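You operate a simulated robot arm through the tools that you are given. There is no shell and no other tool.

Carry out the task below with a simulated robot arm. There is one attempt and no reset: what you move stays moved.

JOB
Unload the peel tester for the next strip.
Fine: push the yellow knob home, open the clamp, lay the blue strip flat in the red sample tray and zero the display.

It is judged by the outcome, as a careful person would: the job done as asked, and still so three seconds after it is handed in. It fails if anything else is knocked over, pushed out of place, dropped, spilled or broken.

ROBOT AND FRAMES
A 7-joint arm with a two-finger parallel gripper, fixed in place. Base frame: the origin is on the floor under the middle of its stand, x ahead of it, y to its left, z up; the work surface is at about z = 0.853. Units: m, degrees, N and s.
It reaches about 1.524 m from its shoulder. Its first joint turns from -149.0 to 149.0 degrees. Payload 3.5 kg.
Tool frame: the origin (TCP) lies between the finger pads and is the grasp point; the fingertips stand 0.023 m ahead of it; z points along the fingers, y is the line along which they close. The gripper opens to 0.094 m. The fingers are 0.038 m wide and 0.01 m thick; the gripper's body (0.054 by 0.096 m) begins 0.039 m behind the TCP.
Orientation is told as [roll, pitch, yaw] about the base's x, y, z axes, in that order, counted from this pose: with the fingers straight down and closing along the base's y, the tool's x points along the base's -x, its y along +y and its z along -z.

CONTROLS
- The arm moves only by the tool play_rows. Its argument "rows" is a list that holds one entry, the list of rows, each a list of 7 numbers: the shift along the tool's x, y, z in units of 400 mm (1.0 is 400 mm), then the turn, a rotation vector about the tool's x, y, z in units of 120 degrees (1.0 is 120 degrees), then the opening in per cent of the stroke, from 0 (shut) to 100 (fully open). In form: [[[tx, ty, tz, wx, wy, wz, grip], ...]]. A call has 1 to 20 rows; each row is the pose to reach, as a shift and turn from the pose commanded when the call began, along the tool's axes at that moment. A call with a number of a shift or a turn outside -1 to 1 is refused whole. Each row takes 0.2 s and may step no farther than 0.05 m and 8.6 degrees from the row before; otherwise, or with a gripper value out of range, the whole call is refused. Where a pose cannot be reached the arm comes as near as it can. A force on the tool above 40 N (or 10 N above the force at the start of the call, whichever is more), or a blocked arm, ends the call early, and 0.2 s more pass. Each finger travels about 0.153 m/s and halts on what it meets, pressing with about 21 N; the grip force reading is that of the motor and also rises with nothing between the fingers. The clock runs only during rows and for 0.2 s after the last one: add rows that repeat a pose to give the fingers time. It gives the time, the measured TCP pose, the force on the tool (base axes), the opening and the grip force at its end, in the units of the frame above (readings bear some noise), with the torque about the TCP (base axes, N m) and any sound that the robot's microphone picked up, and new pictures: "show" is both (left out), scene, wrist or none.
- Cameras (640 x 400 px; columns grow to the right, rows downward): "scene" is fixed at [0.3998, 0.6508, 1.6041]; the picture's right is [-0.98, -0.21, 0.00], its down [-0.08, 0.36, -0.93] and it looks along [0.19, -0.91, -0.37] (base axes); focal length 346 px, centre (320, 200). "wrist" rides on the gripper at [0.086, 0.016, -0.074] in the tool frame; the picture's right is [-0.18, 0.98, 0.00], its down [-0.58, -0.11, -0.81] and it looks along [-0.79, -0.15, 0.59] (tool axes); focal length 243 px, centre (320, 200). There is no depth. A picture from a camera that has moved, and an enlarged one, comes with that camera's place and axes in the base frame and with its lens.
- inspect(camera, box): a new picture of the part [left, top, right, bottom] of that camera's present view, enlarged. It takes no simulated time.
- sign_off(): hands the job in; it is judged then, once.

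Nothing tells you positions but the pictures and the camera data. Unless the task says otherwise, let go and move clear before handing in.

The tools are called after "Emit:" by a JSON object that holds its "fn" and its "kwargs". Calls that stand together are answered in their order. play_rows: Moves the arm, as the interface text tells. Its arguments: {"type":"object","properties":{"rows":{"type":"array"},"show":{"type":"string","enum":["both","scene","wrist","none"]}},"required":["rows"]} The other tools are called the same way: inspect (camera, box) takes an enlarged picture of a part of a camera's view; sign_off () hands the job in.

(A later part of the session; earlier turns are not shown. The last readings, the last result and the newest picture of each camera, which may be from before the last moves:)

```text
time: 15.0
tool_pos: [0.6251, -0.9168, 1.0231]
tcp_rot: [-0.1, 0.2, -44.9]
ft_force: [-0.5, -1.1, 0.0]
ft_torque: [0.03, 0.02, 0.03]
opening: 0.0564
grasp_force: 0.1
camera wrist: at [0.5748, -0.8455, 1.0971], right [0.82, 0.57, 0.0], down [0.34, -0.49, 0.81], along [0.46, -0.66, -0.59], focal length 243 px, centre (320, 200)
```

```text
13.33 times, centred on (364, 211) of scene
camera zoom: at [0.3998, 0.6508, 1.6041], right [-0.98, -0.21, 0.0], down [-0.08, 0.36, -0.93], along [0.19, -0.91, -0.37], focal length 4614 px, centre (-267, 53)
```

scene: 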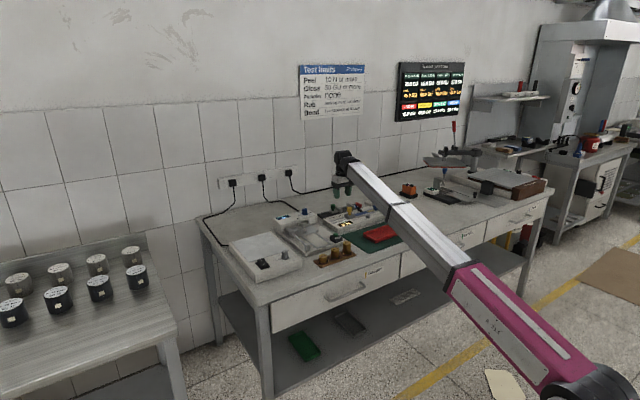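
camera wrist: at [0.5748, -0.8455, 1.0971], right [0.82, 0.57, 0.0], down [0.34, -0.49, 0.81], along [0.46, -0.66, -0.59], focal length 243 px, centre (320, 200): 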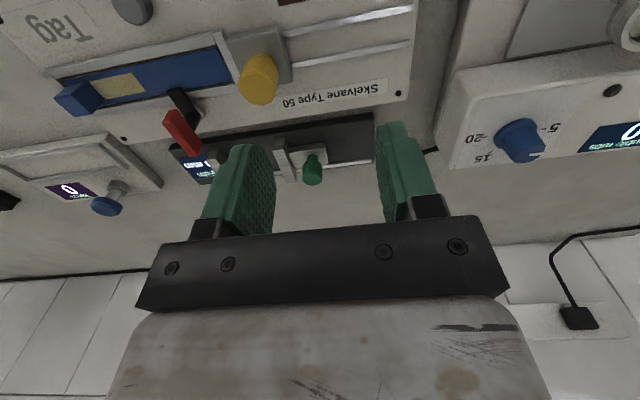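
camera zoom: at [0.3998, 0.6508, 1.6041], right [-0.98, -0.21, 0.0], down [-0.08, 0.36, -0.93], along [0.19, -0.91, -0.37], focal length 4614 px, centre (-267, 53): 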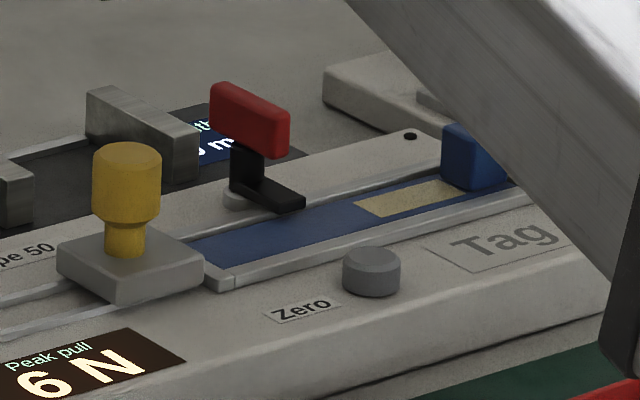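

The pivot disc lies under the arm's back end at about (0.554,-1.036), with the red fin centred over it, so it is a twist clamp. I'll move above it with the fingers straddling the fin.

Emit:
{"fn": "play_rows", "kwargs": {"rows": [[[-0.02, -0.084, 0, 0, 0, 0, 55], [-0.04, -0.168, 0.01, 0, 0, 0, 55], [-0.061, -0.252, 0.04, 0, 0, 0, 55], [-0.0815, -0.336, 0.083, 0, 0, 0, 55], [-0.0815, -0.336, 0.083, 0, 0, 0, 55]]], "show": "both"}}

Emit:
{"fn": "inspect", "kwargs": {"camera": "wrist", "box": [220, 60, 430, 230]}}

```text
time: 16.2
tool_pos: [0.5525, -1.0351, 0.9877]
tcp_rot: [-0.1, 0.1, -44.8]
ft_force: [1.2, 0.3, -0.4]
ft_torque: [-0.01, -0.02, -0.01]
opening: 0.0515
grasp_force: 0.2
camera wrist: at [0.5016, -0.9639, 1.0623], right [0.82, 0.57, 0.0], down [0.34, -0.49, 0.81], along [0.46, -0.66, -0.59], focal length 243 px, centre (320, 200)
```

scene: 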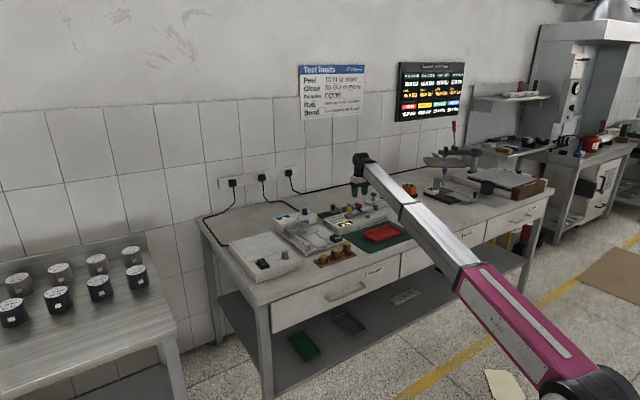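
wrist: 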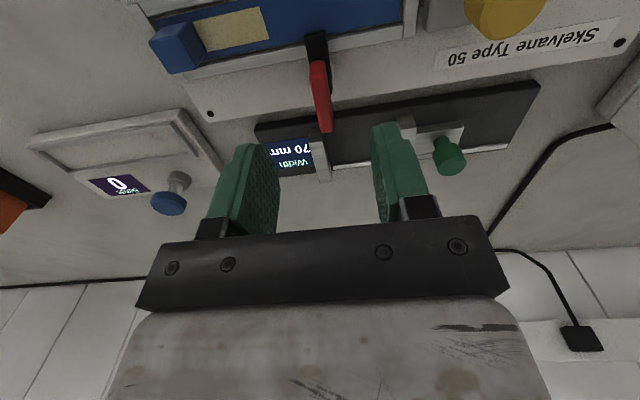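

```text
2.35 times, centred on (325, 145) of wrist
camera zoom: at [0.5016, -0.9639, 1.0623], right [0.82, 0.57, 0.0], down [0.34, -0.49, 0.81], along [0.46, -0.66, -0.59], focal length 571 px, centre (308, 329)
```

zoom: 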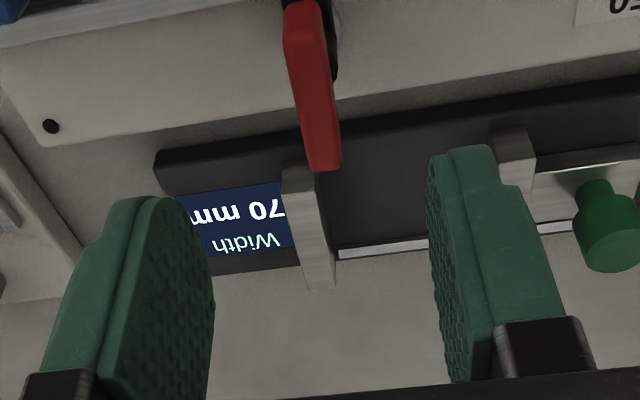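

The fin is between the fingers, centred to about a millimetre. I'll descend so the tips are beside the red fin and close gently on it.

Emit:
{"fn": "play_rows", "kwargs": {"rows": [[[-0.003, 0, 0.06, 0, 0, 0, 55], [-0.005, 0, 0.12, 0, 0, 0, 55], [-0.005, 0, 0.169, 0, 0, 0, 55], [-0.005, 0, 0.169, 0, 0, 0, 55]]], "show": "wrist"}}

Emit:
{"fn": "inspect", "kwargs": {"camera": "scene", "box": [335, 180, 405, 226]}}

```text
time: 17.2
tool_pos: [0.5529, -1.0355, 0.9209]
tcp_rot: [-0.1, 0.1, -44.9]
ft_force: [0.8, -0.4, -0.3]
ft_torque: [0.03, -0.01, 0.04]
opening: 0.0516
grasp_force: 0.0
camera wrist: at [0.5021, -0.9653, 0.9956], right [0.82, 0.57, 0.0], down [0.34, -0.49, 0.81], along [0.46, -0.66, -0.59], focal length 243 px, centre (320, 200)
```

wrist: 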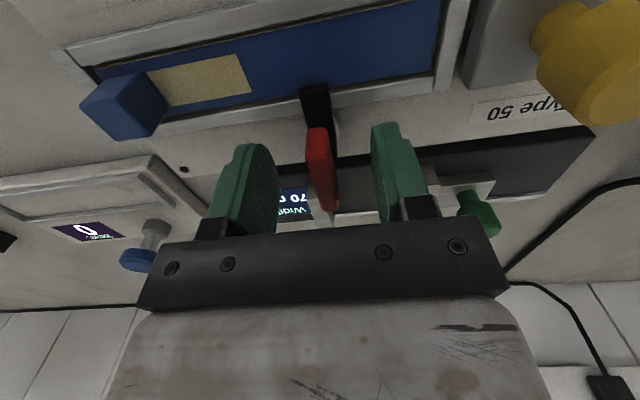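

```text
8.70 times, centred on (370, 203) of scene
camera zoom: at [0.3998, 0.6508, 1.6041], right [-0.98, -0.21, 0.0], down [-0.08, 0.36, -0.93], along [0.19, -0.91, -0.37], focal length 3009 px, centre (-115, 174)
```

zoom: 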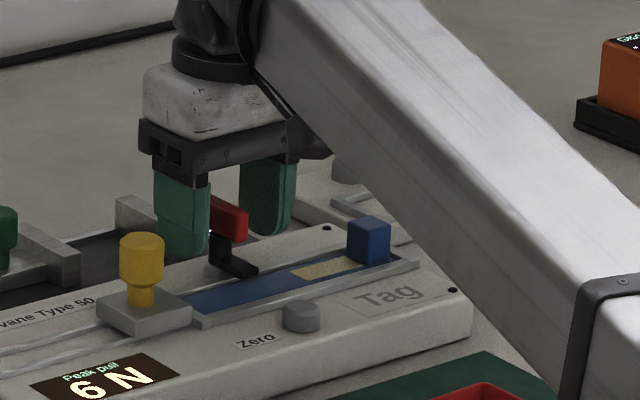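

The fingers straddle the fin cleanly. Closing on it now.

Emit:
{"fn": "play_rows", "kwargs": {"rows": [[[0, 0, 0, 0, 0, 0, 35], [0, 0, 0, 0, 0, 0, 18], [0, 0, 0, 0, 0, 0, 8], [0, 0, 0, 0, 0, 0, 5]]], "show": "wrist"}}

```text
time: 18.2
tool_pos: [0.5553, -1.0346, 0.9218]
tcp_rot: [0.0, 0.0, -44.8]
ft_force: [8.9, 11.6, -3.2]
ft_torque: [0.13, -0.14, -0.02]
opening: 0.0135
grasp_force: 44.8
camera wrist: at [0.5034, -0.964, 0.9958], right [0.82, 0.57, 0.0], down [0.34, -0.49, 0.81], along [0.46, -0.66, -0.59], focal length 243 px, centre (320, 200)
```

wrist: 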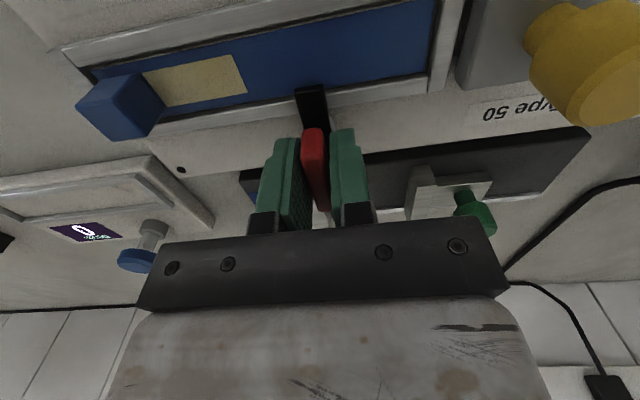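

The fin is gripped (13.5 mm wide) with a small side load, so I'll shift about 2 mm to relieve it. Then I'll try a few degrees of twist and read the torque to find the free direction.

Emit:
{"fn": "play_rows", "kwargs": {"rows": [[[0, 0.003, 0, 0, 0, 0, 5], [0, 0.0055, 0, 0, 0, 0, 5]]], "show": "none"}}

Emit:
{"fn": "play_rows", "kwargs": {"rows": [[[0, 0, 0, 0, 0, -0.02, 5], [0, 0, 0, 0, 0, -0.045, 5]]], "show": "wrist"}}

```text
time: 18.8
tool_pos: [0.5548, -1.0343, 0.9214]
tcp_rot: [-0.1, 0.2, -44.8]
ft_force: [7.0, 5.6, -0.4]
ft_torque: [0.66, 0.13, 0.1]
opening: 0.0136
grasp_force: 45.2
```

```text
time: 19.4
tool_pos: [0.5538, -1.0356, 0.9216]
tcp_rot: [0.0, 0.2, -39.5]
ft_force: [3.7, 2.6, 8.5]
ft_torque: [0.66, 0.45, 0.0]
opening: 0.0136
grasp_force: 44.6
camera wrist: at [0.497, -0.9688, 0.9957], right [0.77, 0.64, 0.0], down [0.38, -0.45, 0.81], along [0.52, -0.62, -0.59], focal length 243 px, centre (320, 200)
```

wrist: 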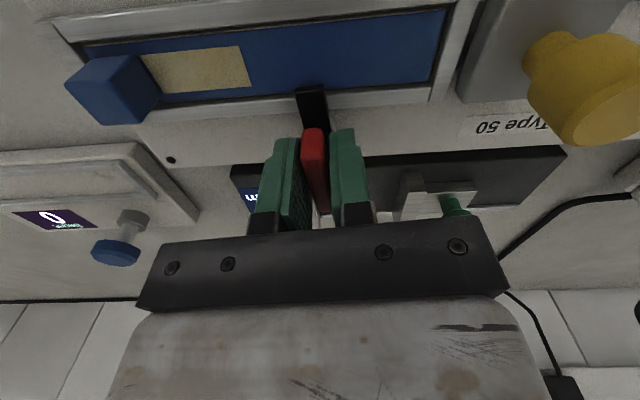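

Emit:
{"fn": "inspect", "kwargs": {"camera": "wrist", "box": [240, 60, 400, 160]}}

Emit:
{"fn": "inspect", "kwargs": {"camera": "scene", "box": [335, 180, 405, 226]}}

```text
4.00 times, centred on (320, 110) of wrist
camera zoom: at [0.497, -0.9688, 0.9957], right [0.77, 0.64, 0.0], down [0.38, -0.45, 0.81], along [0.52, -0.62, -0.59], focal length 970 px, centre (320, 560)
```

zoom: 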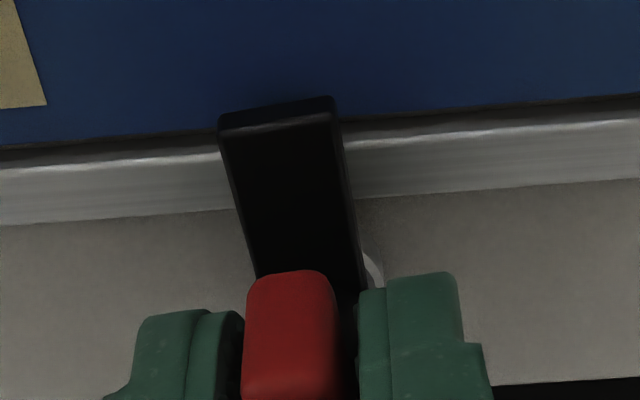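

```text
8.70 times, centred on (370, 203) of scene
camera zoom: at [0.3998, 0.6508, 1.6041], right [-0.98, -0.21, 0.0], down [-0.08, 0.36, -0.93], along [0.19, -0.91, -0.37], focal length 3009 px, centre (-115, 174)
```

zoom: 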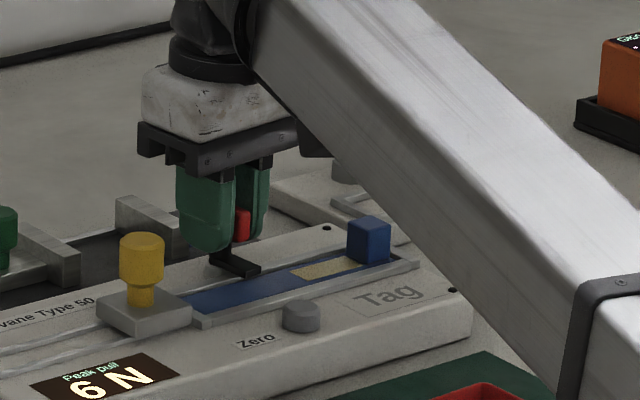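

The arm turns with the handle and there is almost no resisting torque. I'll continue the same way (counter-clockwise from above) a further 20°, watching the torque.

Emit:
{"fn": "play_rows", "kwargs": {"rows": [[[0, 0, 0, 0, 0, -0.04, 5], [0, 0, 0, 0, 0, -0.08, 5], [0, 0, 0, 0, 0, -0.12, 5], [0, 0, 0, 0, 0, -0.165, 5]]], "show": "wrist"}}

Emit:
{"fn": "inspect", "kwargs": {"camera": "scene", "box": [335, 180, 405, 226]}}

```text
time: 20.4
tool_pos: [0.5546, -1.0353, 0.9223]
tcp_rot: [-0.2, 0.0, -19.6]
ft_force: [-0.9, -5.9, 18.5]
ft_torque: [-0.06, -0.07, 0.0]
opening: 0.0139
grasp_force: 44.8
camera wrist: at [0.4775, -0.9917, 0.9957], right [0.5, 0.86, 0.0], down [0.51, -0.3, 0.81], along [0.7, -0.41, -0.59], focal length 243 px, centre (320, 200)
```

wrist: 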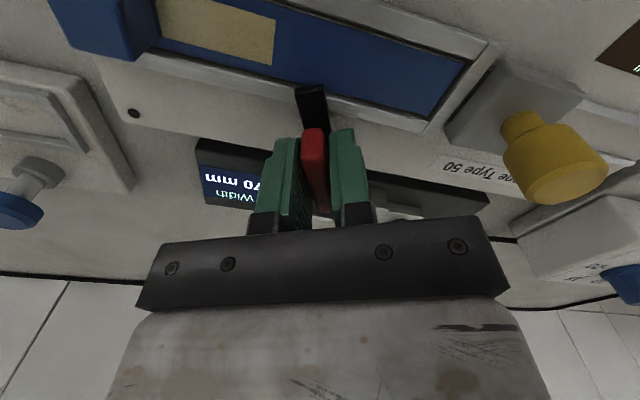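

```text
8.70 times, centred on (370, 203) of scene
camera zoom: at [0.3998, 0.6508, 1.6041], right [-0.98, -0.21, 0.0], down [-0.08, 0.36, -0.93], along [0.19, -0.91, -0.37], focal length 3009 px, centre (-115, 174)
```

zoom: 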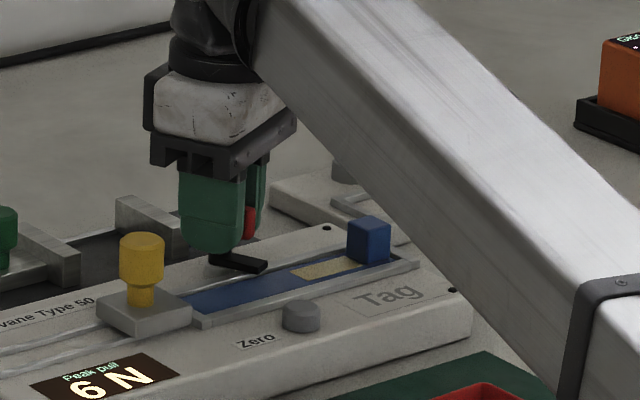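

The arm is swinging off the strip. There's an upward push of 18 N building up on the tool, so I'll ease up 2 mm and re-read before continuing.

Emit:
{"fn": "play_rows", "kwargs": {"rows": [[[0, 0, -0.005, 0, 0, 0, 5], [0, 0, -0.005, 0, 0, 0, 5]]], "show": "none"}}

Emit:
{"fn": "inspect", "kwargs": {"camera": "wrist", "box": [230, 70, 410, 200]}}

```text
time: 21.0
tool_pos: [0.5545, -1.0338, 0.9213]
tcp_rot: [0.0, 0.1, -19.7]
ft_force: [-7.2, -2.0, 0.8]
ft_torque: [-0.36, -1.15, 0.02]
opening: 0.0138
grasp_force: 44.7
```

```text
3.08 times, centred on (320, 135) of wrist
camera zoom: at [0.4776, -0.9919, 0.9958], right [0.5, 0.86, 0.0], down [0.51, -0.3, 0.81], along [0.69, -0.41, -0.59], focal length 746 px, centre (320, 400)
```

zoom: 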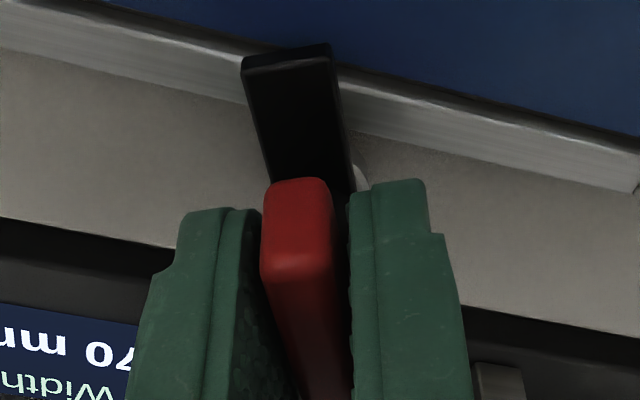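

Emit:
{"fn": "play_rows", "kwargs": {"rows": [[[0, 0, 0, 0, 0, -0.045, 5], [0, 0, 0, 0, 0, -0.09, 5], [0, 0, 0, 0, 0, -0.135, 5], [0, 0, 0, 0, 0, -0.18, 5]]], "show": "wrist"}}

```text
time: 22.0
tool_pos: [0.5539, -1.0347, 0.9211]
tcp_rot: [0.1, 0.2, 1.9]
ft_force: [-11.5, 4.5, -15.9]
ft_torque: [-0.07, -0.02, 0.02]
opening: 0.0135
grasp_force: 45.1
camera wrist: at [0.4668, -1.023, 0.996], right [0.15, 0.99, 0.0], down [0.59, -0.09, 0.8], along [0.8, -0.12, -0.59], focal length 243 px, centre (320, 200)
```

wrist: 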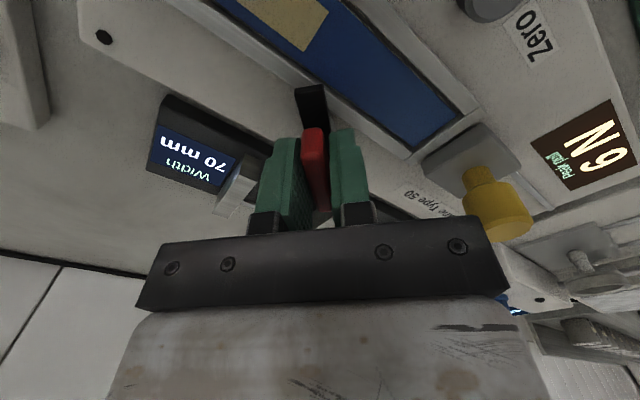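

Emit:
{"fn": "play_rows", "kwargs": {"rows": [[[0.003, 0.001, 0.0045, 0, 0, -0.03, 5], [0.003, 0.001, 0.0045, 0, 0, -0.07, 5], [0.003, 0.001, 0.0045, 0, 0, -0.11, 5], [0.003, 0.001, 0.0045, 0, 0, -0.15, 5]]], "show": "wrist"}}

Emit:
{"fn": "inspect", "kwargs": {"camera": "scene", "box": [335, 180, 405, 226]}}

```text
time: 23.0
tool_pos: [0.5546, -1.0342, 0.9204]
tcp_rot: [0.0, 0.2, 19.9]
ft_force: [-0.3, 2.8, -2.4]
ft_torque: [-0.16, 1.17, -0.02]
opening: 0.0137
grasp_force: 45.2
camera wrist: at [0.4668, -1.0503, 0.9958], right [-0.16, 0.99, 0.0], down [0.58, 0.1, 0.81], along [0.79, 0.13, -0.59], focal length 243 px, centre (320, 200)
```

wrist: 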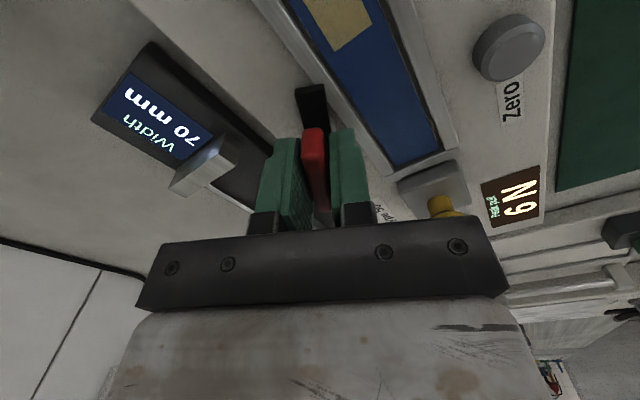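

```text
8.70 times, centred on (370, 203) of scene
camera zoom: at [0.3998, 0.6508, 1.6041], right [-0.98, -0.21, 0.0], down [-0.08, 0.36, -0.93], along [0.19, -0.91, -0.37], focal length 3009 px, centre (-115, 174)
```

zoom: 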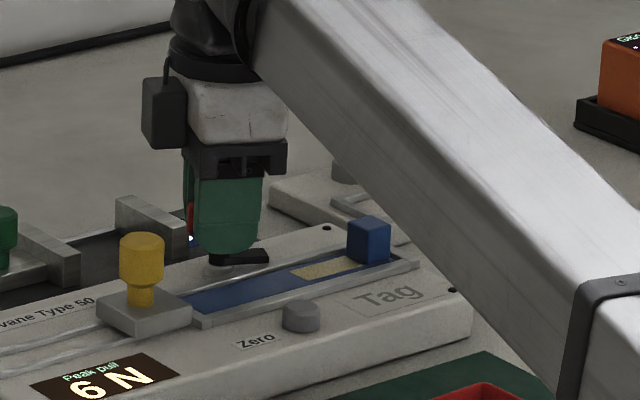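

About 65° turned now, with small forces. Continuing toward 90°.

Emit:
{"fn": "play_rows", "kwargs": {"rows": [[[0, 0, 0, 0, 0, -0.045, 5], [0, 0, 0, 0, 0, -0.09, 5], [0, 0, 0, 0, 0, -0.135, 5], [0, 0, 0, 0, 0, -0.17, 5]]], "show": "wrist"}}

Emit:
{"fn": "inspect", "kwargs": {"camera": "wrist", "box": [240, 50, 420, 180]}}

```text
time: 24.0
tool_pos: [0.5531, -1.0349, 0.9215]
tcp_rot: [0.1, 0.0, 40.4]
ft_force: [-0.5, 8.0, 1.8]
ft_torque: [-0.04, -0.03, -0.02]
opening: 0.0134
grasp_force: 45.3
camera wrist: at [0.4771, -1.0795, 0.9958], right [-0.5, 0.87, 0.0], down [0.51, 0.29, 0.81], along [0.7, 0.4, -0.59], focal length 243 px, centre (320, 200)
```

wrist: 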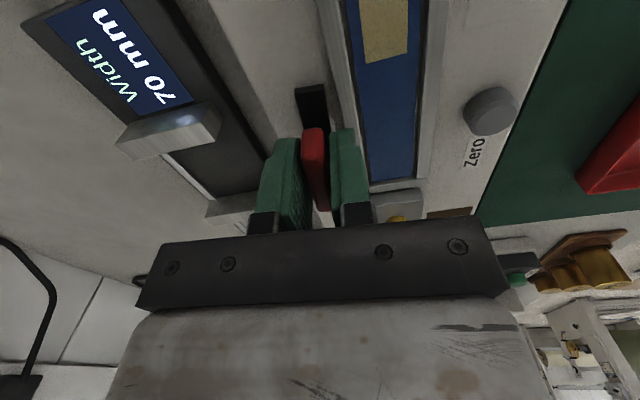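

```text
3.08 times, centred on (330, 115) of wrist
camera zoom: at [0.4771, -1.0795, 0.9958], right [-0.5, 0.87, 0.0], down [0.51, 0.29, 0.81], along [0.7, 0.4, -0.59], focal length 746 px, centre (289, 462)
```

zoom: 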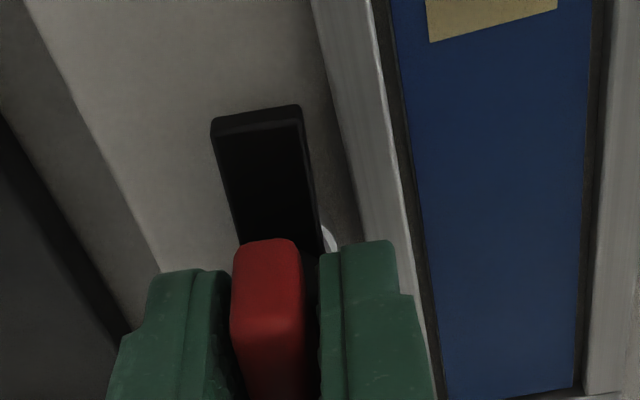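

The arm is clear of the strip. I'll turn the last few degrees to find out if there is an end stop.

Emit:
{"fn": "play_rows", "kwargs": {"rows": [[[0, 0, 0, 0, 0, -0.02, 5], [0, 0, 0, 0, 0, -0.042, 5]]], "show": "none"}}

Emit:
{"fn": "play_rows", "kwargs": {"rows": [[[0, 0, 0, 0, 0, -0.02, 5], [0, 0, 0, 0, 0, -0.03, 5]]], "show": "wrist"}}

Emit:
{"fn": "inspect", "kwargs": {"camera": "wrist", "box": [240, 50, 420, 180]}}

```text
time: 24.6
tool_pos: [0.5541, -1.0351, 0.9205]
tcp_rot: [0.1, 0.0, 45.5]
ft_force: [1.2, 9.1, 1.6]
ft_torque: [0.2, -0.24, 0.0]
opening: 0.0136
grasp_force: 45.1
```

```text
time: 25.2
tool_pos: [0.5531, -1.0345, 0.922]
tcp_rot: [0.0, 0.1, 49.0]
ft_force: [0.1, 14.1, -3.5]
ft_torque: [0.25, -0.05, -0.1]
opening: 0.0139
grasp_force: 45.0
camera wrist: at [0.4843, -1.0907, 0.9958], right [-0.62, 0.78, 0.0], down [0.47, 0.37, 0.81], along [0.63, 0.5, -0.59], focal length 243 px, centre (320, 200)
```

wrist: 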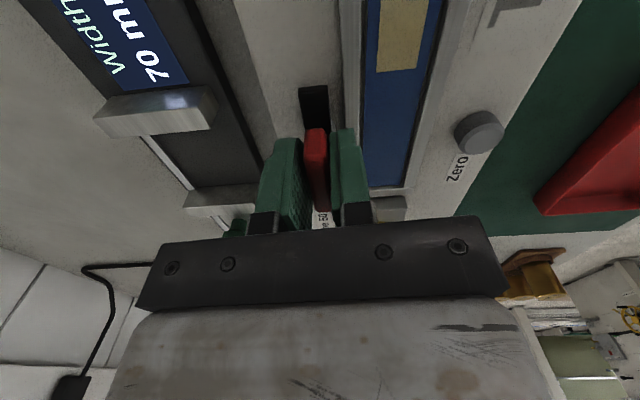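

```text
3.08 times, centred on (330, 115) of wrist
camera zoom: at [0.4843, -1.0907, 0.9958], right [-0.62, 0.78, 0.0], down [0.47, 0.37, 0.81], along [0.63, 0.5, -0.59], focal length 746 px, centre (289, 462)
```

zoom: 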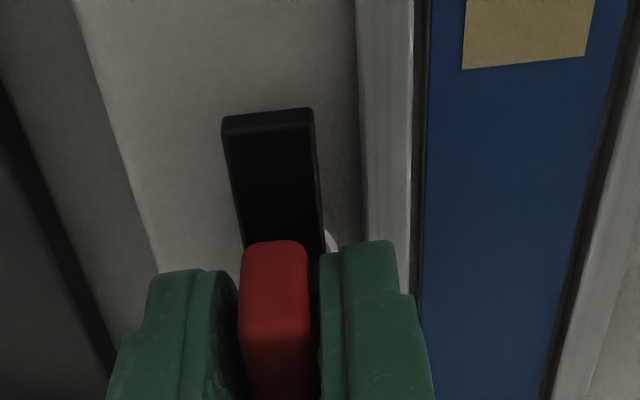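

The clamp arm lies parallel to the rail, fully off the strip, and resistance is starting to rise, so it is open. I'll release the fin with a modest opening and lift straight up.

Emit:
{"fn": "play_rows", "kwargs": {"rows": [[[0, 0, 0, 0, 0, 0.008, 15], [0, 0, 0, 0, 0, 0.008, 33], [0, 0, 0, 0, 0, 0.008, 36], [0, 0, -0.06, 0, 0, 0.008, 36], [0, 0, -0.14, 0, 0, 0.008, 36], [0, 0, -0.22, 0, 0, 0.02, 36], [0, 0, -0.25, 0, 0, 0.033, 36]]], "show": "both"}}

Emit:
{"fn": "inspect", "kwargs": {"camera": "scene", "box": [335, 190, 395, 226]}}

Emit:
{"fn": "inspect", "kwargs": {"camera": "wrist", "box": [200, 0, 480, 190]}}

```text
time: 26.8
tool_pos: [0.5527, -1.0337, 1.0219]
tcp_rot: [0.0, 0.1, 45.0]
ft_force: [0.9, 1.0, -0.8]
ft_torque: [-0.02, -0.03, -0.01]
opening: 0.0338
grasp_force: 0.1
camera wrist: at [0.4802, -1.0848, 1.0956], right [-0.56, 0.83, 0.0], down [0.49, 0.33, 0.81], along [0.66, 0.46, -0.59], focal length 243 px, centre (320, 200)
```

scene: 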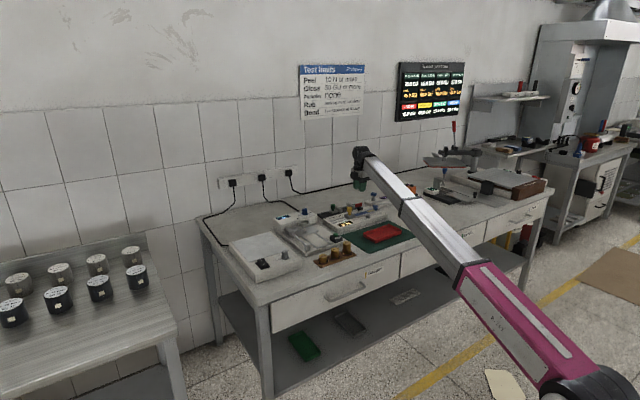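
wrist: 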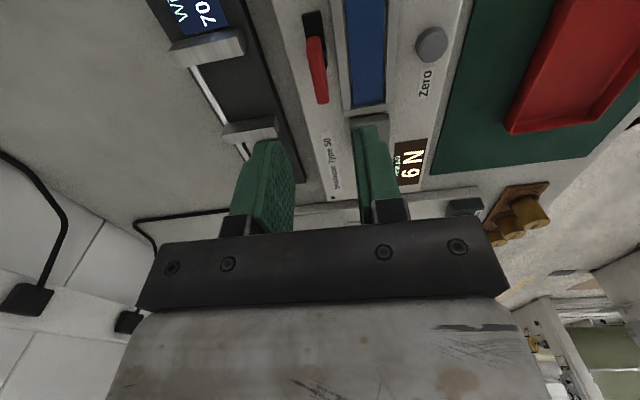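

```text
10.67 times, centred on (365, 208) of scene
camera zoom: at [0.3998, 0.6508, 1.6041], right [-0.98, -0.21, 0.0], down [-0.08, 0.36, -0.93], along [0.19, -0.91, -0.37], focal length 3691 px, centre (-160, 115)
```

zoom: 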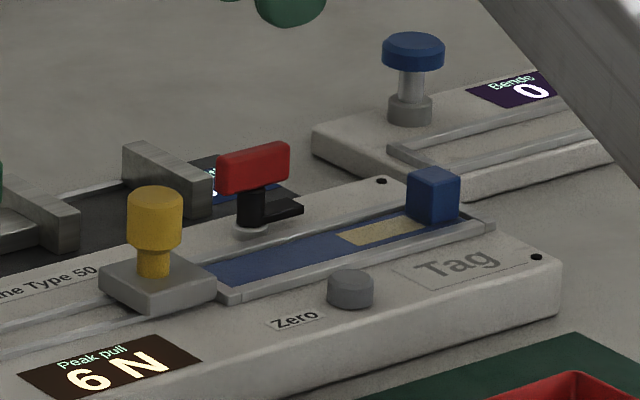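

```text
2.11 times, centred on (340, 95) of wrist
camera zoom: at [0.4802, -1.0848, 1.0956], right [-0.56, 0.83, 0.0], down [0.49, 0.33, 0.81], along [0.66, 0.46, -0.59], focal length 511 px, centre (278, 421)
```

zoom: 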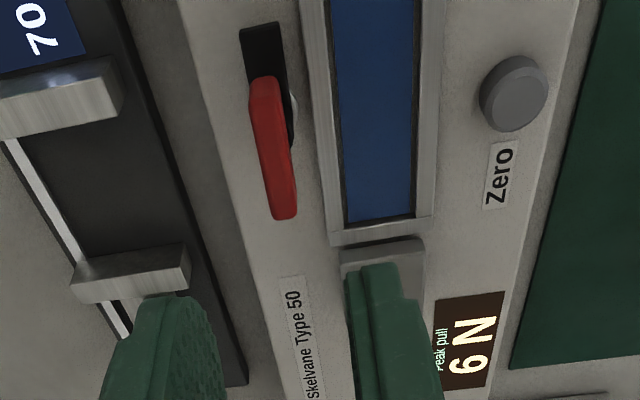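

The clamp is open and everything else is in place. Before picking the strip up, I'll go over to the tray for an accurate look at its inner size and angle.

Emit:
{"fn": "play_rows", "kwargs": {"rows": [[[0.028, 0.086, -0.02, 0, 0, 0, 60], [0.057, 0.173, -0.04, 0, 0, 0, 80], [0.086, 0.26, -0.06, 0, 0, 0, 80], [0.114, 0.346, -0.075, 0, 0, 0, 80], [0.143, 0.432, -0.075, 0, 0, 0, 80], [0.171, 0.519, -0.075, 0, 0, 0, 80], [0.2, 0.605, -0.075, 0, 0, 0, 80]]], "show": "both"}}

Emit:
{"fn": "inspect", "kwargs": {"camera": "wrist", "box": [200, 0, 460, 180]}}

```text
time: 28.4
tool_pos: [0.3267, -0.9195, 1.0507]
tcp_rot: [0.1, 0.2, 45.1]
ft_force: [-0.1, 1.2, 0.6]
ft_torque: [0.02, 0.0, 0.01]
opening: 0.0752
grasp_force: 0.0
camera wrist: at [0.2539, -0.9713, 1.1252], right [-0.57, 0.82, 0.0], down [0.49, 0.33, 0.81], along [0.66, 0.46, -0.59], focal length 243 px, centre (320, 200)
```

scene: 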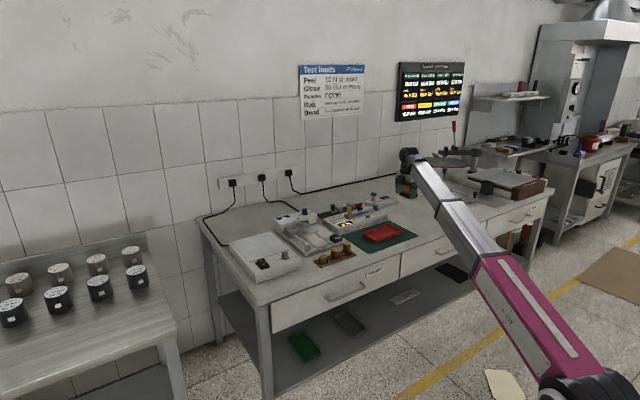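
wrist: 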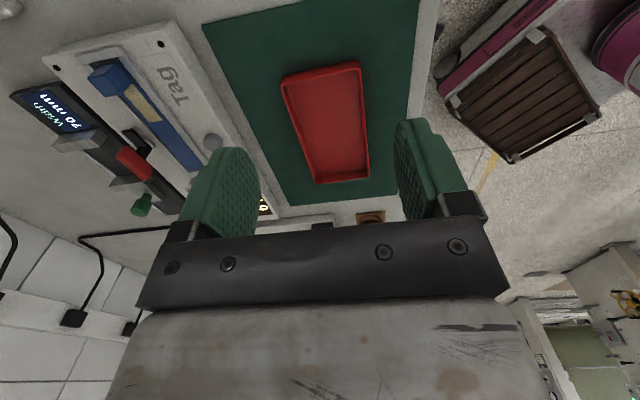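

```text
2.22 times, centred on (330, 90) of wrist
camera zoom: at [0.2539, -0.9713, 1.1252], right [-0.57, 0.82, 0.0], down [0.49, 0.33, 0.81], along [0.66, 0.46, -0.59], focal length 539 px, centre (298, 444)
```

zoom: 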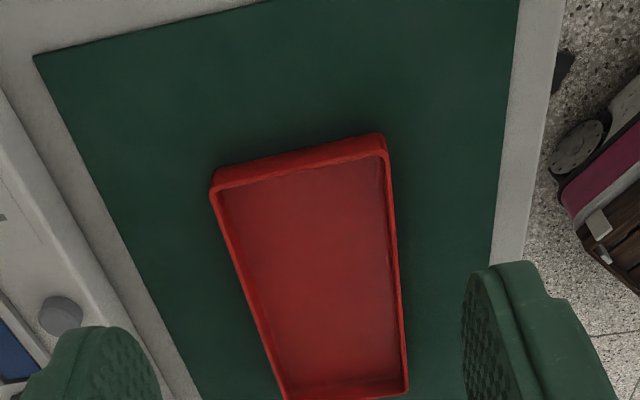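

Emit:
{"fn": "inspect", "kwargs": {"camera": "wrist", "box": [270, 55, 390, 130]}}

Emit:
{"fn": "inspect", "kwargs": {"camera": "wrist", "box": [280, 125, 400, 200]}}

Emit:
{"fn": "inspect", "kwargs": {"camera": "wrist", "box": [80, 40, 230, 180]}}

```text
5.33 times, centred on (330, 92) of wrist
camera zoom: at [0.2539, -0.9713, 1.1252], right [-0.57, 0.82, 0.0], down [0.49, 0.33, 0.81], along [0.66, 0.46, -0.59], focal length 1294 px, centre (267, 773)
```

zoom: 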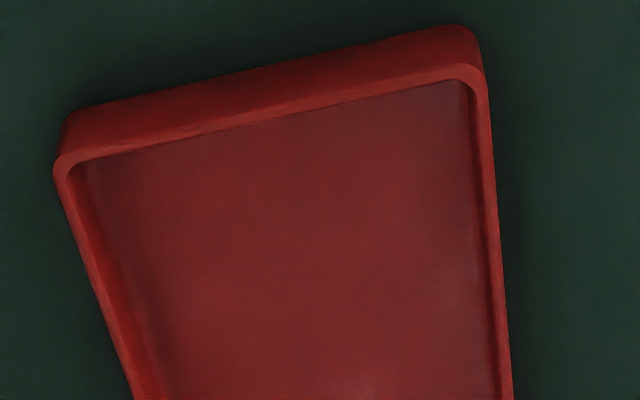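

```text
5.33 times, centred on (340, 162) of wrist
camera zoom: at [0.2539, -0.9713, 1.1252], right [-0.57, 0.82, 0.0], down [0.49, 0.33, 0.81], along [0.66, 0.46, -0.59], focal length 1294 px, centre (213, 400)
```

zoom: 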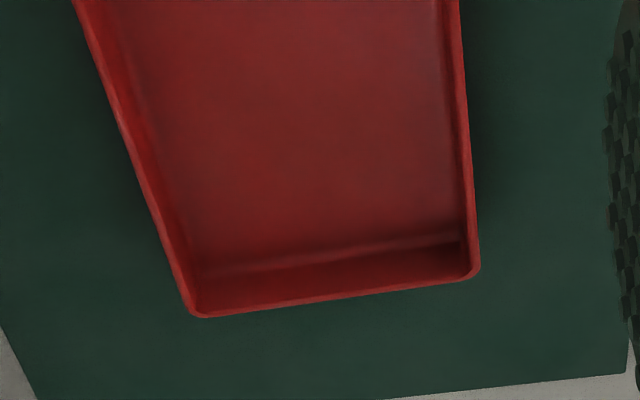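

```text
2.86 times, centred on (155, 110) of wrist
camera zoom: at [0.2539, -0.9713, 1.1252], right [-0.57, 0.82, 0.0], down [0.49, 0.33, 0.81], along [0.66, 0.46, -0.59], focal length 693 px, centre (791, 457)
```

zoom: 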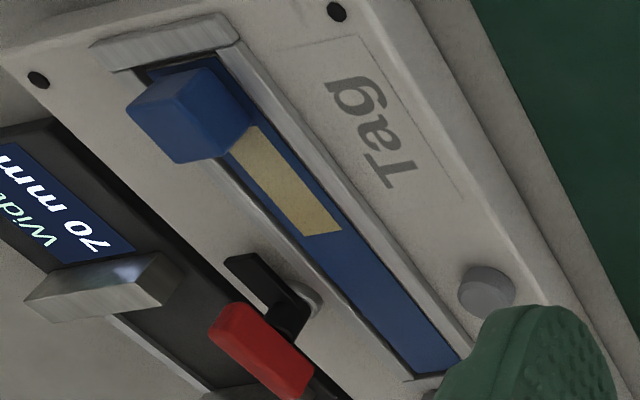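

The tray interior is about 158 × 77 mm, centred near U=0.300, N=0.887 and turned about 2° from the tester. The strip is about 150 × 28 mm, so it fits lengthwise with a few millimetres to spare. Next I'll hover over the blue block with the fingers set to close across the strip.

Emit:
{"fn": "play_rows", "kwargs": {"rows": [[[0, -0.087, 0, 0, 0, 0, 64], [0, -0.174, 0, 0, 0, 0, 64], [0, -0.26, 0.02, 0, 0, 0, 64], [0, -0.347, 0.06, 0, 0, 0, 64], [0, -0.434, 0.11, 0, 0, 0, 64], [0.002, -0.5205, 0.15, 0, 0, 0, 64], [0.002, -0.5205, 0.15, 0, 0, 0, 64]]], "show": "both"}}

Emit:
{"fn": "inspect", "kwargs": {"camera": "wrist", "box": [240, 20, 440, 160]}}

```text
time: 30.0
tool_pos: [0.4711, -1.0681, 0.9917]
tcp_rot: [0.1, 0.2, 45.1]
ft_force: [-0.8, 0.2, 0.5]
ft_torque: [0.03, 0.0, 0.01]
opening: 0.0603
grasp_force: 0.1
camera wrist: at [0.3983, -1.1186, 1.0654], right [-0.56, 0.83, 0.0], down [0.49, 0.33, 0.81], along [0.66, 0.46, -0.59], focal length 243 px, centre (320, 200)
```

scene: 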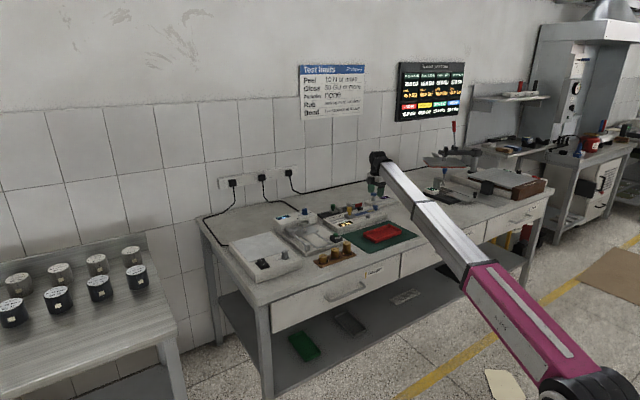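
wrist: 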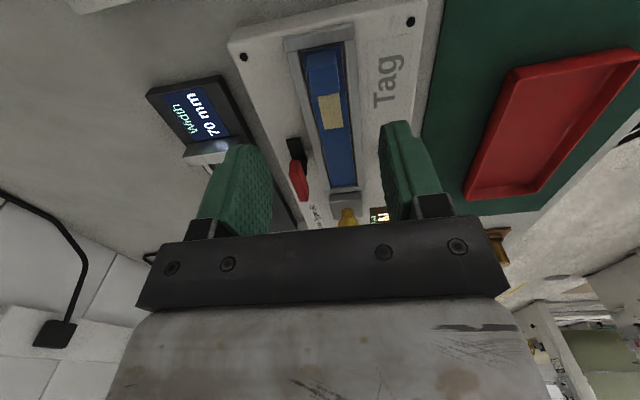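

```text
2.86 times, centred on (340, 90) of wrist
camera zoom: at [0.3983, -1.1186, 1.0654], right [-0.56, 0.83, 0.0], down [0.49, 0.33, 0.81], along [0.66, 0.46, -0.59], focal length 693 px, centre (263, 514)
```

zoom: 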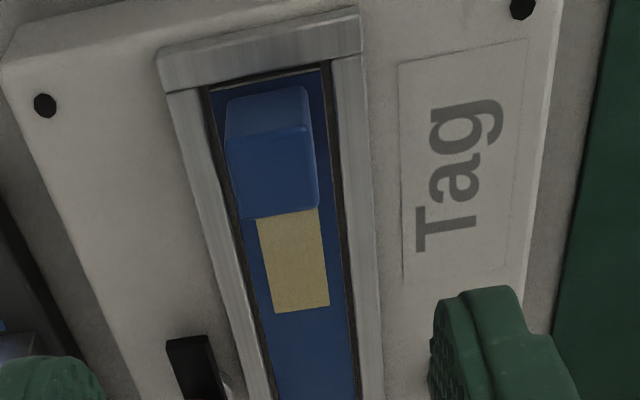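

From here the block is centred at about N=1.085, U=0.425 with its top near 0.899. I'll shift a few millimetres to centre on it, favouring the strip side so the fingers don't overhang the strip's end, and go down part way for a check.

Emit:
{"fn": "play_rows", "kwargs": {"rows": [[[-0.006, 0.004, 0.03, 0, 0, 0, 64], [-0.0118, 0.0085, 0.08, 0, 0, 0, 64], [-0.0118, 0.0085, 0.122, 0, 0, 0, 64], [-0.0118, 0.0085, 0.122, 0, 0, 0, 64]]], "show": "wrist"}}

Emit:
{"fn": "inspect", "kwargs": {"camera": "wrist", "box": [210, 30, 430, 190]}}

Emit:
{"fn": "inspect", "kwargs": {"camera": "scene", "box": [345, 180, 405, 220]}}

```text
time: 31.0
tool_pos: [0.4713, -1.0615, 0.9404]
tcp_rot: [0.1, 0.2, 44.9]
ft_force: [1.0, -0.6, 0.6]
ft_torque: [0.0, 0.01, 0.03]
opening: 0.0604
grasp_force: 0.0
camera wrist: at [0.3987, -1.1127, 1.015], right [-0.56, 0.83, 0.0], down [0.49, 0.33, 0.81], along [0.66, 0.46, -0.59], focal length 243 px, centre (320, 200)
```

wrist: 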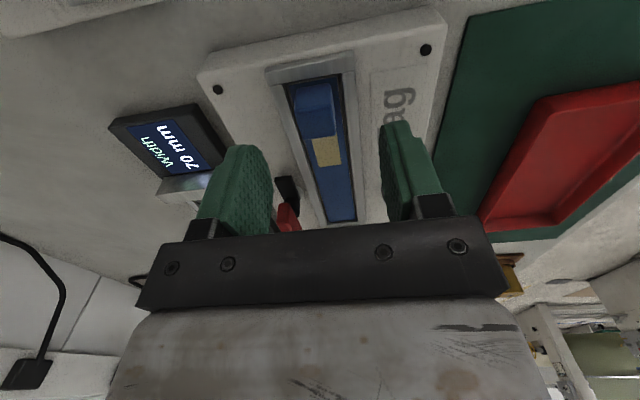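

```text
2.50 times, centred on (320, 110) of wrist
camera zoom: at [0.3987, -1.1127, 1.015], right [-0.56, 0.83, 0.0], down [0.49, 0.33, 0.81], along [0.66, 0.46, -0.59], focal length 606 px, centre (320, 425)
```

zoom: 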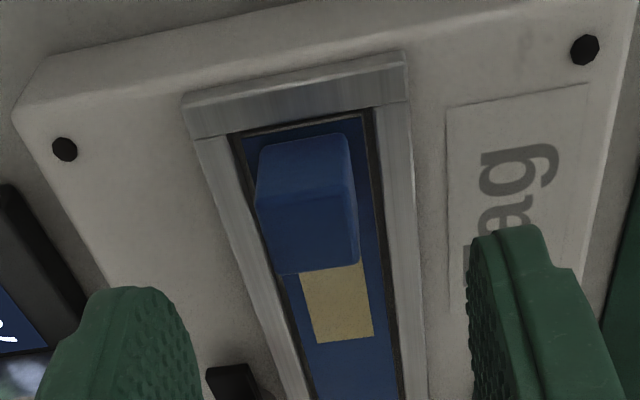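

```text
10.00 times, centred on (375, 200) of scene
camera zoom: at [0.3998, 0.6508, 1.6041], right [-0.98, -0.21, 0.0], down [-0.08, 0.36, -0.93], along [0.19, -0.91, -0.37], focal length 3460 px, centre (-230, 200)
```

zoom: 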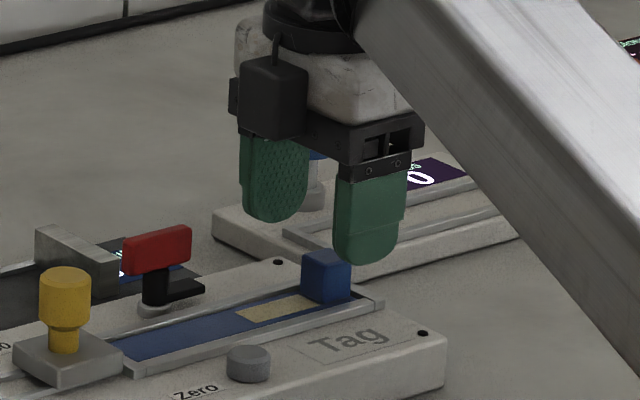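

The block is centred between the open fingers to about a millimetre. I'll lower the rest of the way and close on it.

Emit:
{"fn": "play_rows", "kwargs": {"rows": [[[0, -0.0025, 0.03, 0, 0, 0, 64], [0, -0.0025, 0.06, 0, 0, 0, 64], [0, -0.0025, 0.0785, 0, 0, 0, 64], [0, -0.0025, 0.0785, 0, 0, 0, 64]]], "show": "wrist"}}

Emit:
{"fn": "inspect", "kwargs": {"camera": "scene", "box": [345, 180, 405, 220]}}

```text
time: 32.0
tool_pos: [0.4731, -1.0606, 0.911]
tcp_rot: [0.0, 0.1, 45.1]
ft_force: [-0.2, 0.3, -0.1]
ft_torque: [0.0, 0.03, -0.02]
opening: 0.0601
grasp_force: 0.1
camera wrist: at [0.4003, -1.1123, 0.985], right [-0.56, 0.83, 0.0], down [0.49, 0.33, 0.81], along [0.66, 0.46, -0.59], focal length 243 px, centre (320, 200)
```

wrist: 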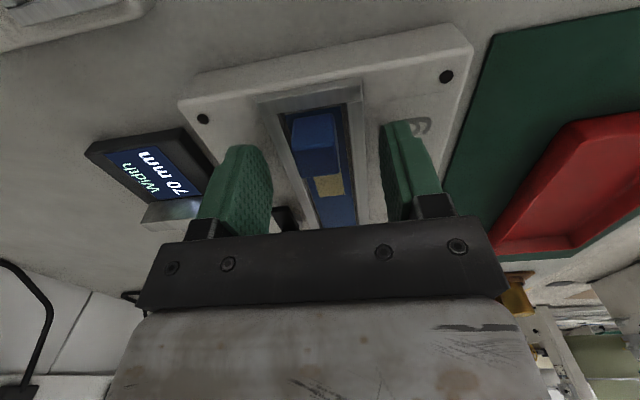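

```text
10.00 times, centred on (375, 200) of scene
camera zoom: at [0.3998, 0.6508, 1.6041], right [-0.98, -0.21, 0.0], down [-0.08, 0.36, -0.93], along [0.19, -0.91, -0.37], focal length 3460 px, centre (-230, 200)
```

zoom: 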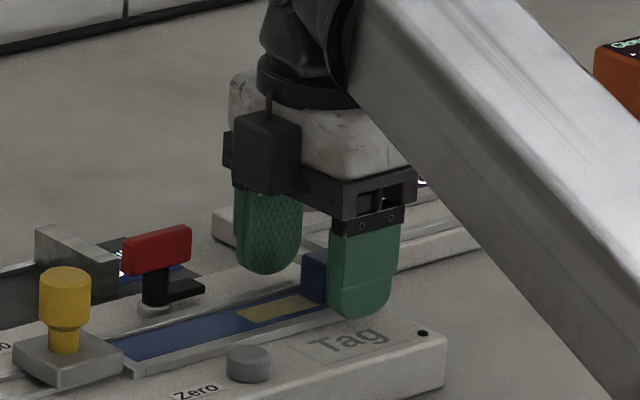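

The block sits centred between the fingers. I'll move 4 mm inward along the strip and close on it.

Emit:
{"fn": "play_rows", "kwargs": {"rows": [[[-0.005, 0, 0.003, 0, 0, 0, 64], [-0.01, 0, 0.003, 0, 0, 0, 64], [-0.01, 0, 0.003, 0, 0, 0, 40], [-0.01, 0, 0.003, 0, 0, 0, 26], [-0.01, 0, 0.003, 0, 0, 0, 18], [-0.01, 0, 0.003, 0, 0, 0, 12], [-0.01, 0, 0.003, 0, 0, 0, 12]]], "show": "wrist"}}

Emit:
{"fn": "inspect", "kwargs": {"camera": "wrist", "box": [210, 60, 430, 220]}}

```text
time: 33.6
tool_pos: [0.4763, -1.0591, 0.9092]
tcp_rot: [0.1, 0.1, 45.0]
ft_force: [-0.2, 0.3, 0.3]
ft_torque: [0.01, -0.05, -0.03]
opening: 0.0192
grasp_force: 21.1
camera wrist: at [0.4034, -1.1104, 0.9842], right [-0.56, 0.83, 0.0], down [0.49, 0.33, 0.81], along [0.66, 0.46, -0.59], focal length 243 px, centre (320, 200)
```

wrist: 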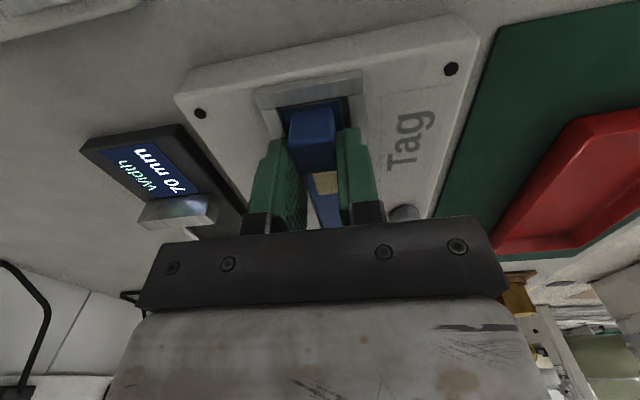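

```text
2.50 times, centred on (320, 140) of wrist
camera zoom: at [0.4034, -1.1104, 0.9842], right [-0.56, 0.83, 0.0], down [0.49, 0.33, 0.81], along [0.66, 0.46, -0.59], focal length 606 px, centre (320, 350)
```

zoom: 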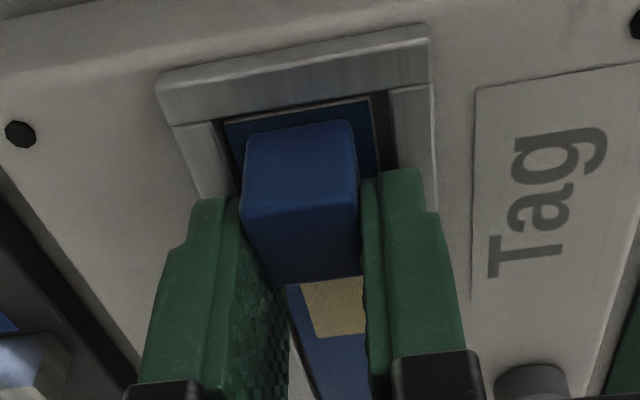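

The block is held at 19 mm with no side load. Now I'll lift slowly and check that the strip comes up with it.

Emit:
{"fn": "play_rows", "kwargs": {"rows": [[[0, 0, -0.012, 0, 0, 0, 12], [0, 0, -0.025, 0, 0, 0, 12], [0, 0, -0.04, 0, 0, 0, 12], [0, 0, -0.055, 0, 0, 0, 12]]], "show": "wrist"}}

Emit:
{"fn": "inspect", "kwargs": {"camera": "scene", "box": [335, 180, 405, 226]}}

```text
time: 34.6
tool_pos: [0.4768, -1.0588, 0.9327]
tcp_rot: [0.2, 0.1, 44.9]
ft_force: [0.0, 0.6, -0.5]
ft_torque: [-0.01, 0.04, 0.01]
opening: 0.019
grasp_force: 20.8
camera wrist: at [0.4041, -1.1111, 1.0065], right [-0.56, 0.83, 0.0], down [0.49, 0.33, 0.81], along [0.66, 0.46, -0.59], focal length 243 px, centre (320, 200)
```

wrist: 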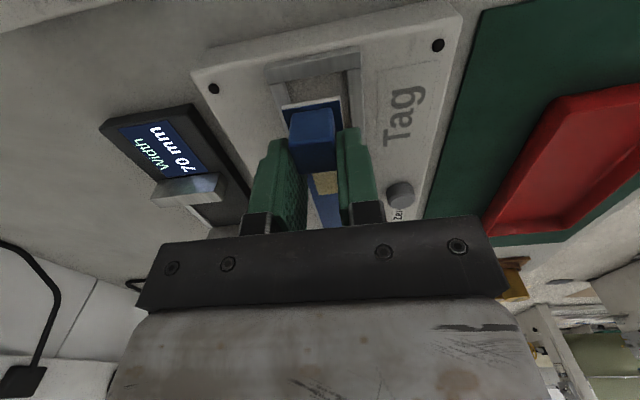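

```text
8.70 times, centred on (370, 203) of scene
camera zoom: at [0.3998, 0.6508, 1.6041], right [-0.98, -0.21, 0.0], down [-0.08, 0.36, -0.93], along [0.19, -0.91, -0.37], focal length 3009 px, centre (-115, 174)
```

zoom: 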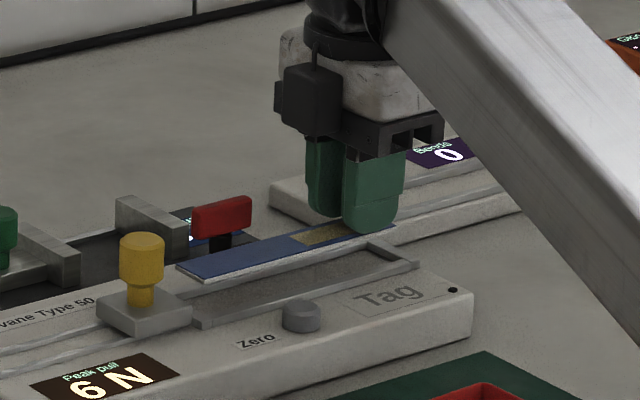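

The strip has come up level and clear of its bed. I'll lift higher, then carry it over the tray, turning about 2° to match the tray's angle.

Emit:
{"fn": "play_rows", "kwargs": {"rows": [[[0, 0, -0.03, 0, 0, 0, 12], [0, 0, -0.07, 0, 0, 0, 12], [0, 0, -0.11, 0, 0, 0, 12], [0, 0, -0.145, 0, 0, 0, 12], [-0.01, 0.04, -0.145, 0, 0, 0, 12], [-0.03, 0.1, -0.145, 0, 0, 0, 12], [-0.05, 0.165, -0.145, 0, 0, -0.003, 12], [-0.07, 0.23, -0.145, 0, 0, -0.007, 12], [-0.09, 0.295, -0.145, 0, 0, -0.011, 12], [-0.111, 0.36, -0.145, 0, 0, -0.015, 12], [-0.131, 0.426, -0.145, 0, 0, -0.0192, 12], [-0.145, 0.47, -0.145, 0, 0, -0.0192, 12], [-0.151, 0.491, -0.145, 0, 0, -0.0192, 12], [-0.151, 0.491, -0.145, 0, 0, -0.0192, 12]]], "show": "both"}}

Emit:
{"fn": "inspect", "kwargs": {"camera": "scene", "box": [340, 180, 430, 250]}}

Emit:
{"fn": "inspect", "kwargs": {"camera": "wrist", "box": [220, 20, 440, 220]}}

```text
time: 37.6
tool_pos: [0.3793, -0.8776, 0.99]
tcp_rot: [0.0, 0.1, 47.3]
ft_force: [0.5, -0.8, -0.7]
ft_torque: [-0.01, 0.02, 0.01]
opening: 0.0192
grasp_force: 20.9
camera wrist: at [0.3085, -0.9316, 1.0644], right [-0.6, 0.8, 0.0], down [0.48, 0.35, 0.81], along [0.65, 0.48, -0.59], focal length 243 px, centre (320, 200)
```

scene: 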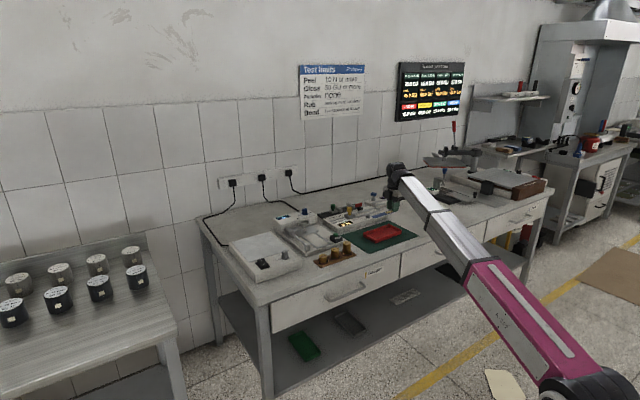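
wrist: 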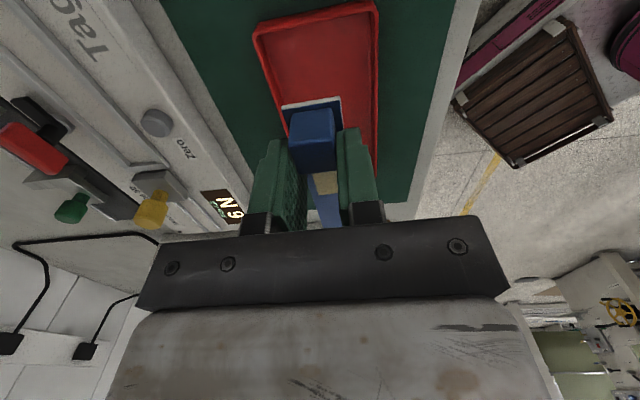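

```text
5.71 times, centred on (385, 215) of scene
camera zoom: at [0.3998, 0.6508, 1.6041], right [-0.98, -0.21, 0.0], down [-0.08, 0.36, -0.93], along [0.19, -0.91, -0.37], focal length 1977 px, centre (-51, 114)
```

zoom: 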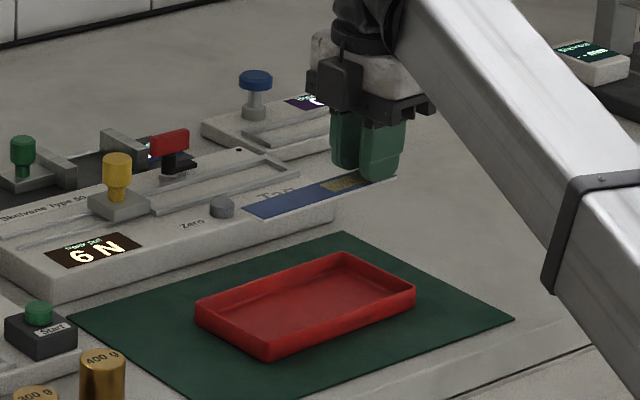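

```text
2.00 times, centred on (330, 120) of wrist
camera zoom: at [0.3085, -0.9316, 1.0644], right [-0.6, 0.8, 0.0], down [0.48, 0.35, 0.81], along [0.65, 0.48, -0.59], focal length 485 px, centre (300, 360)
```

zoom: 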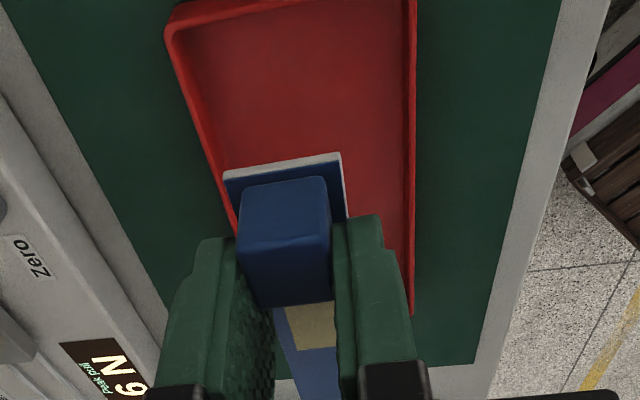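

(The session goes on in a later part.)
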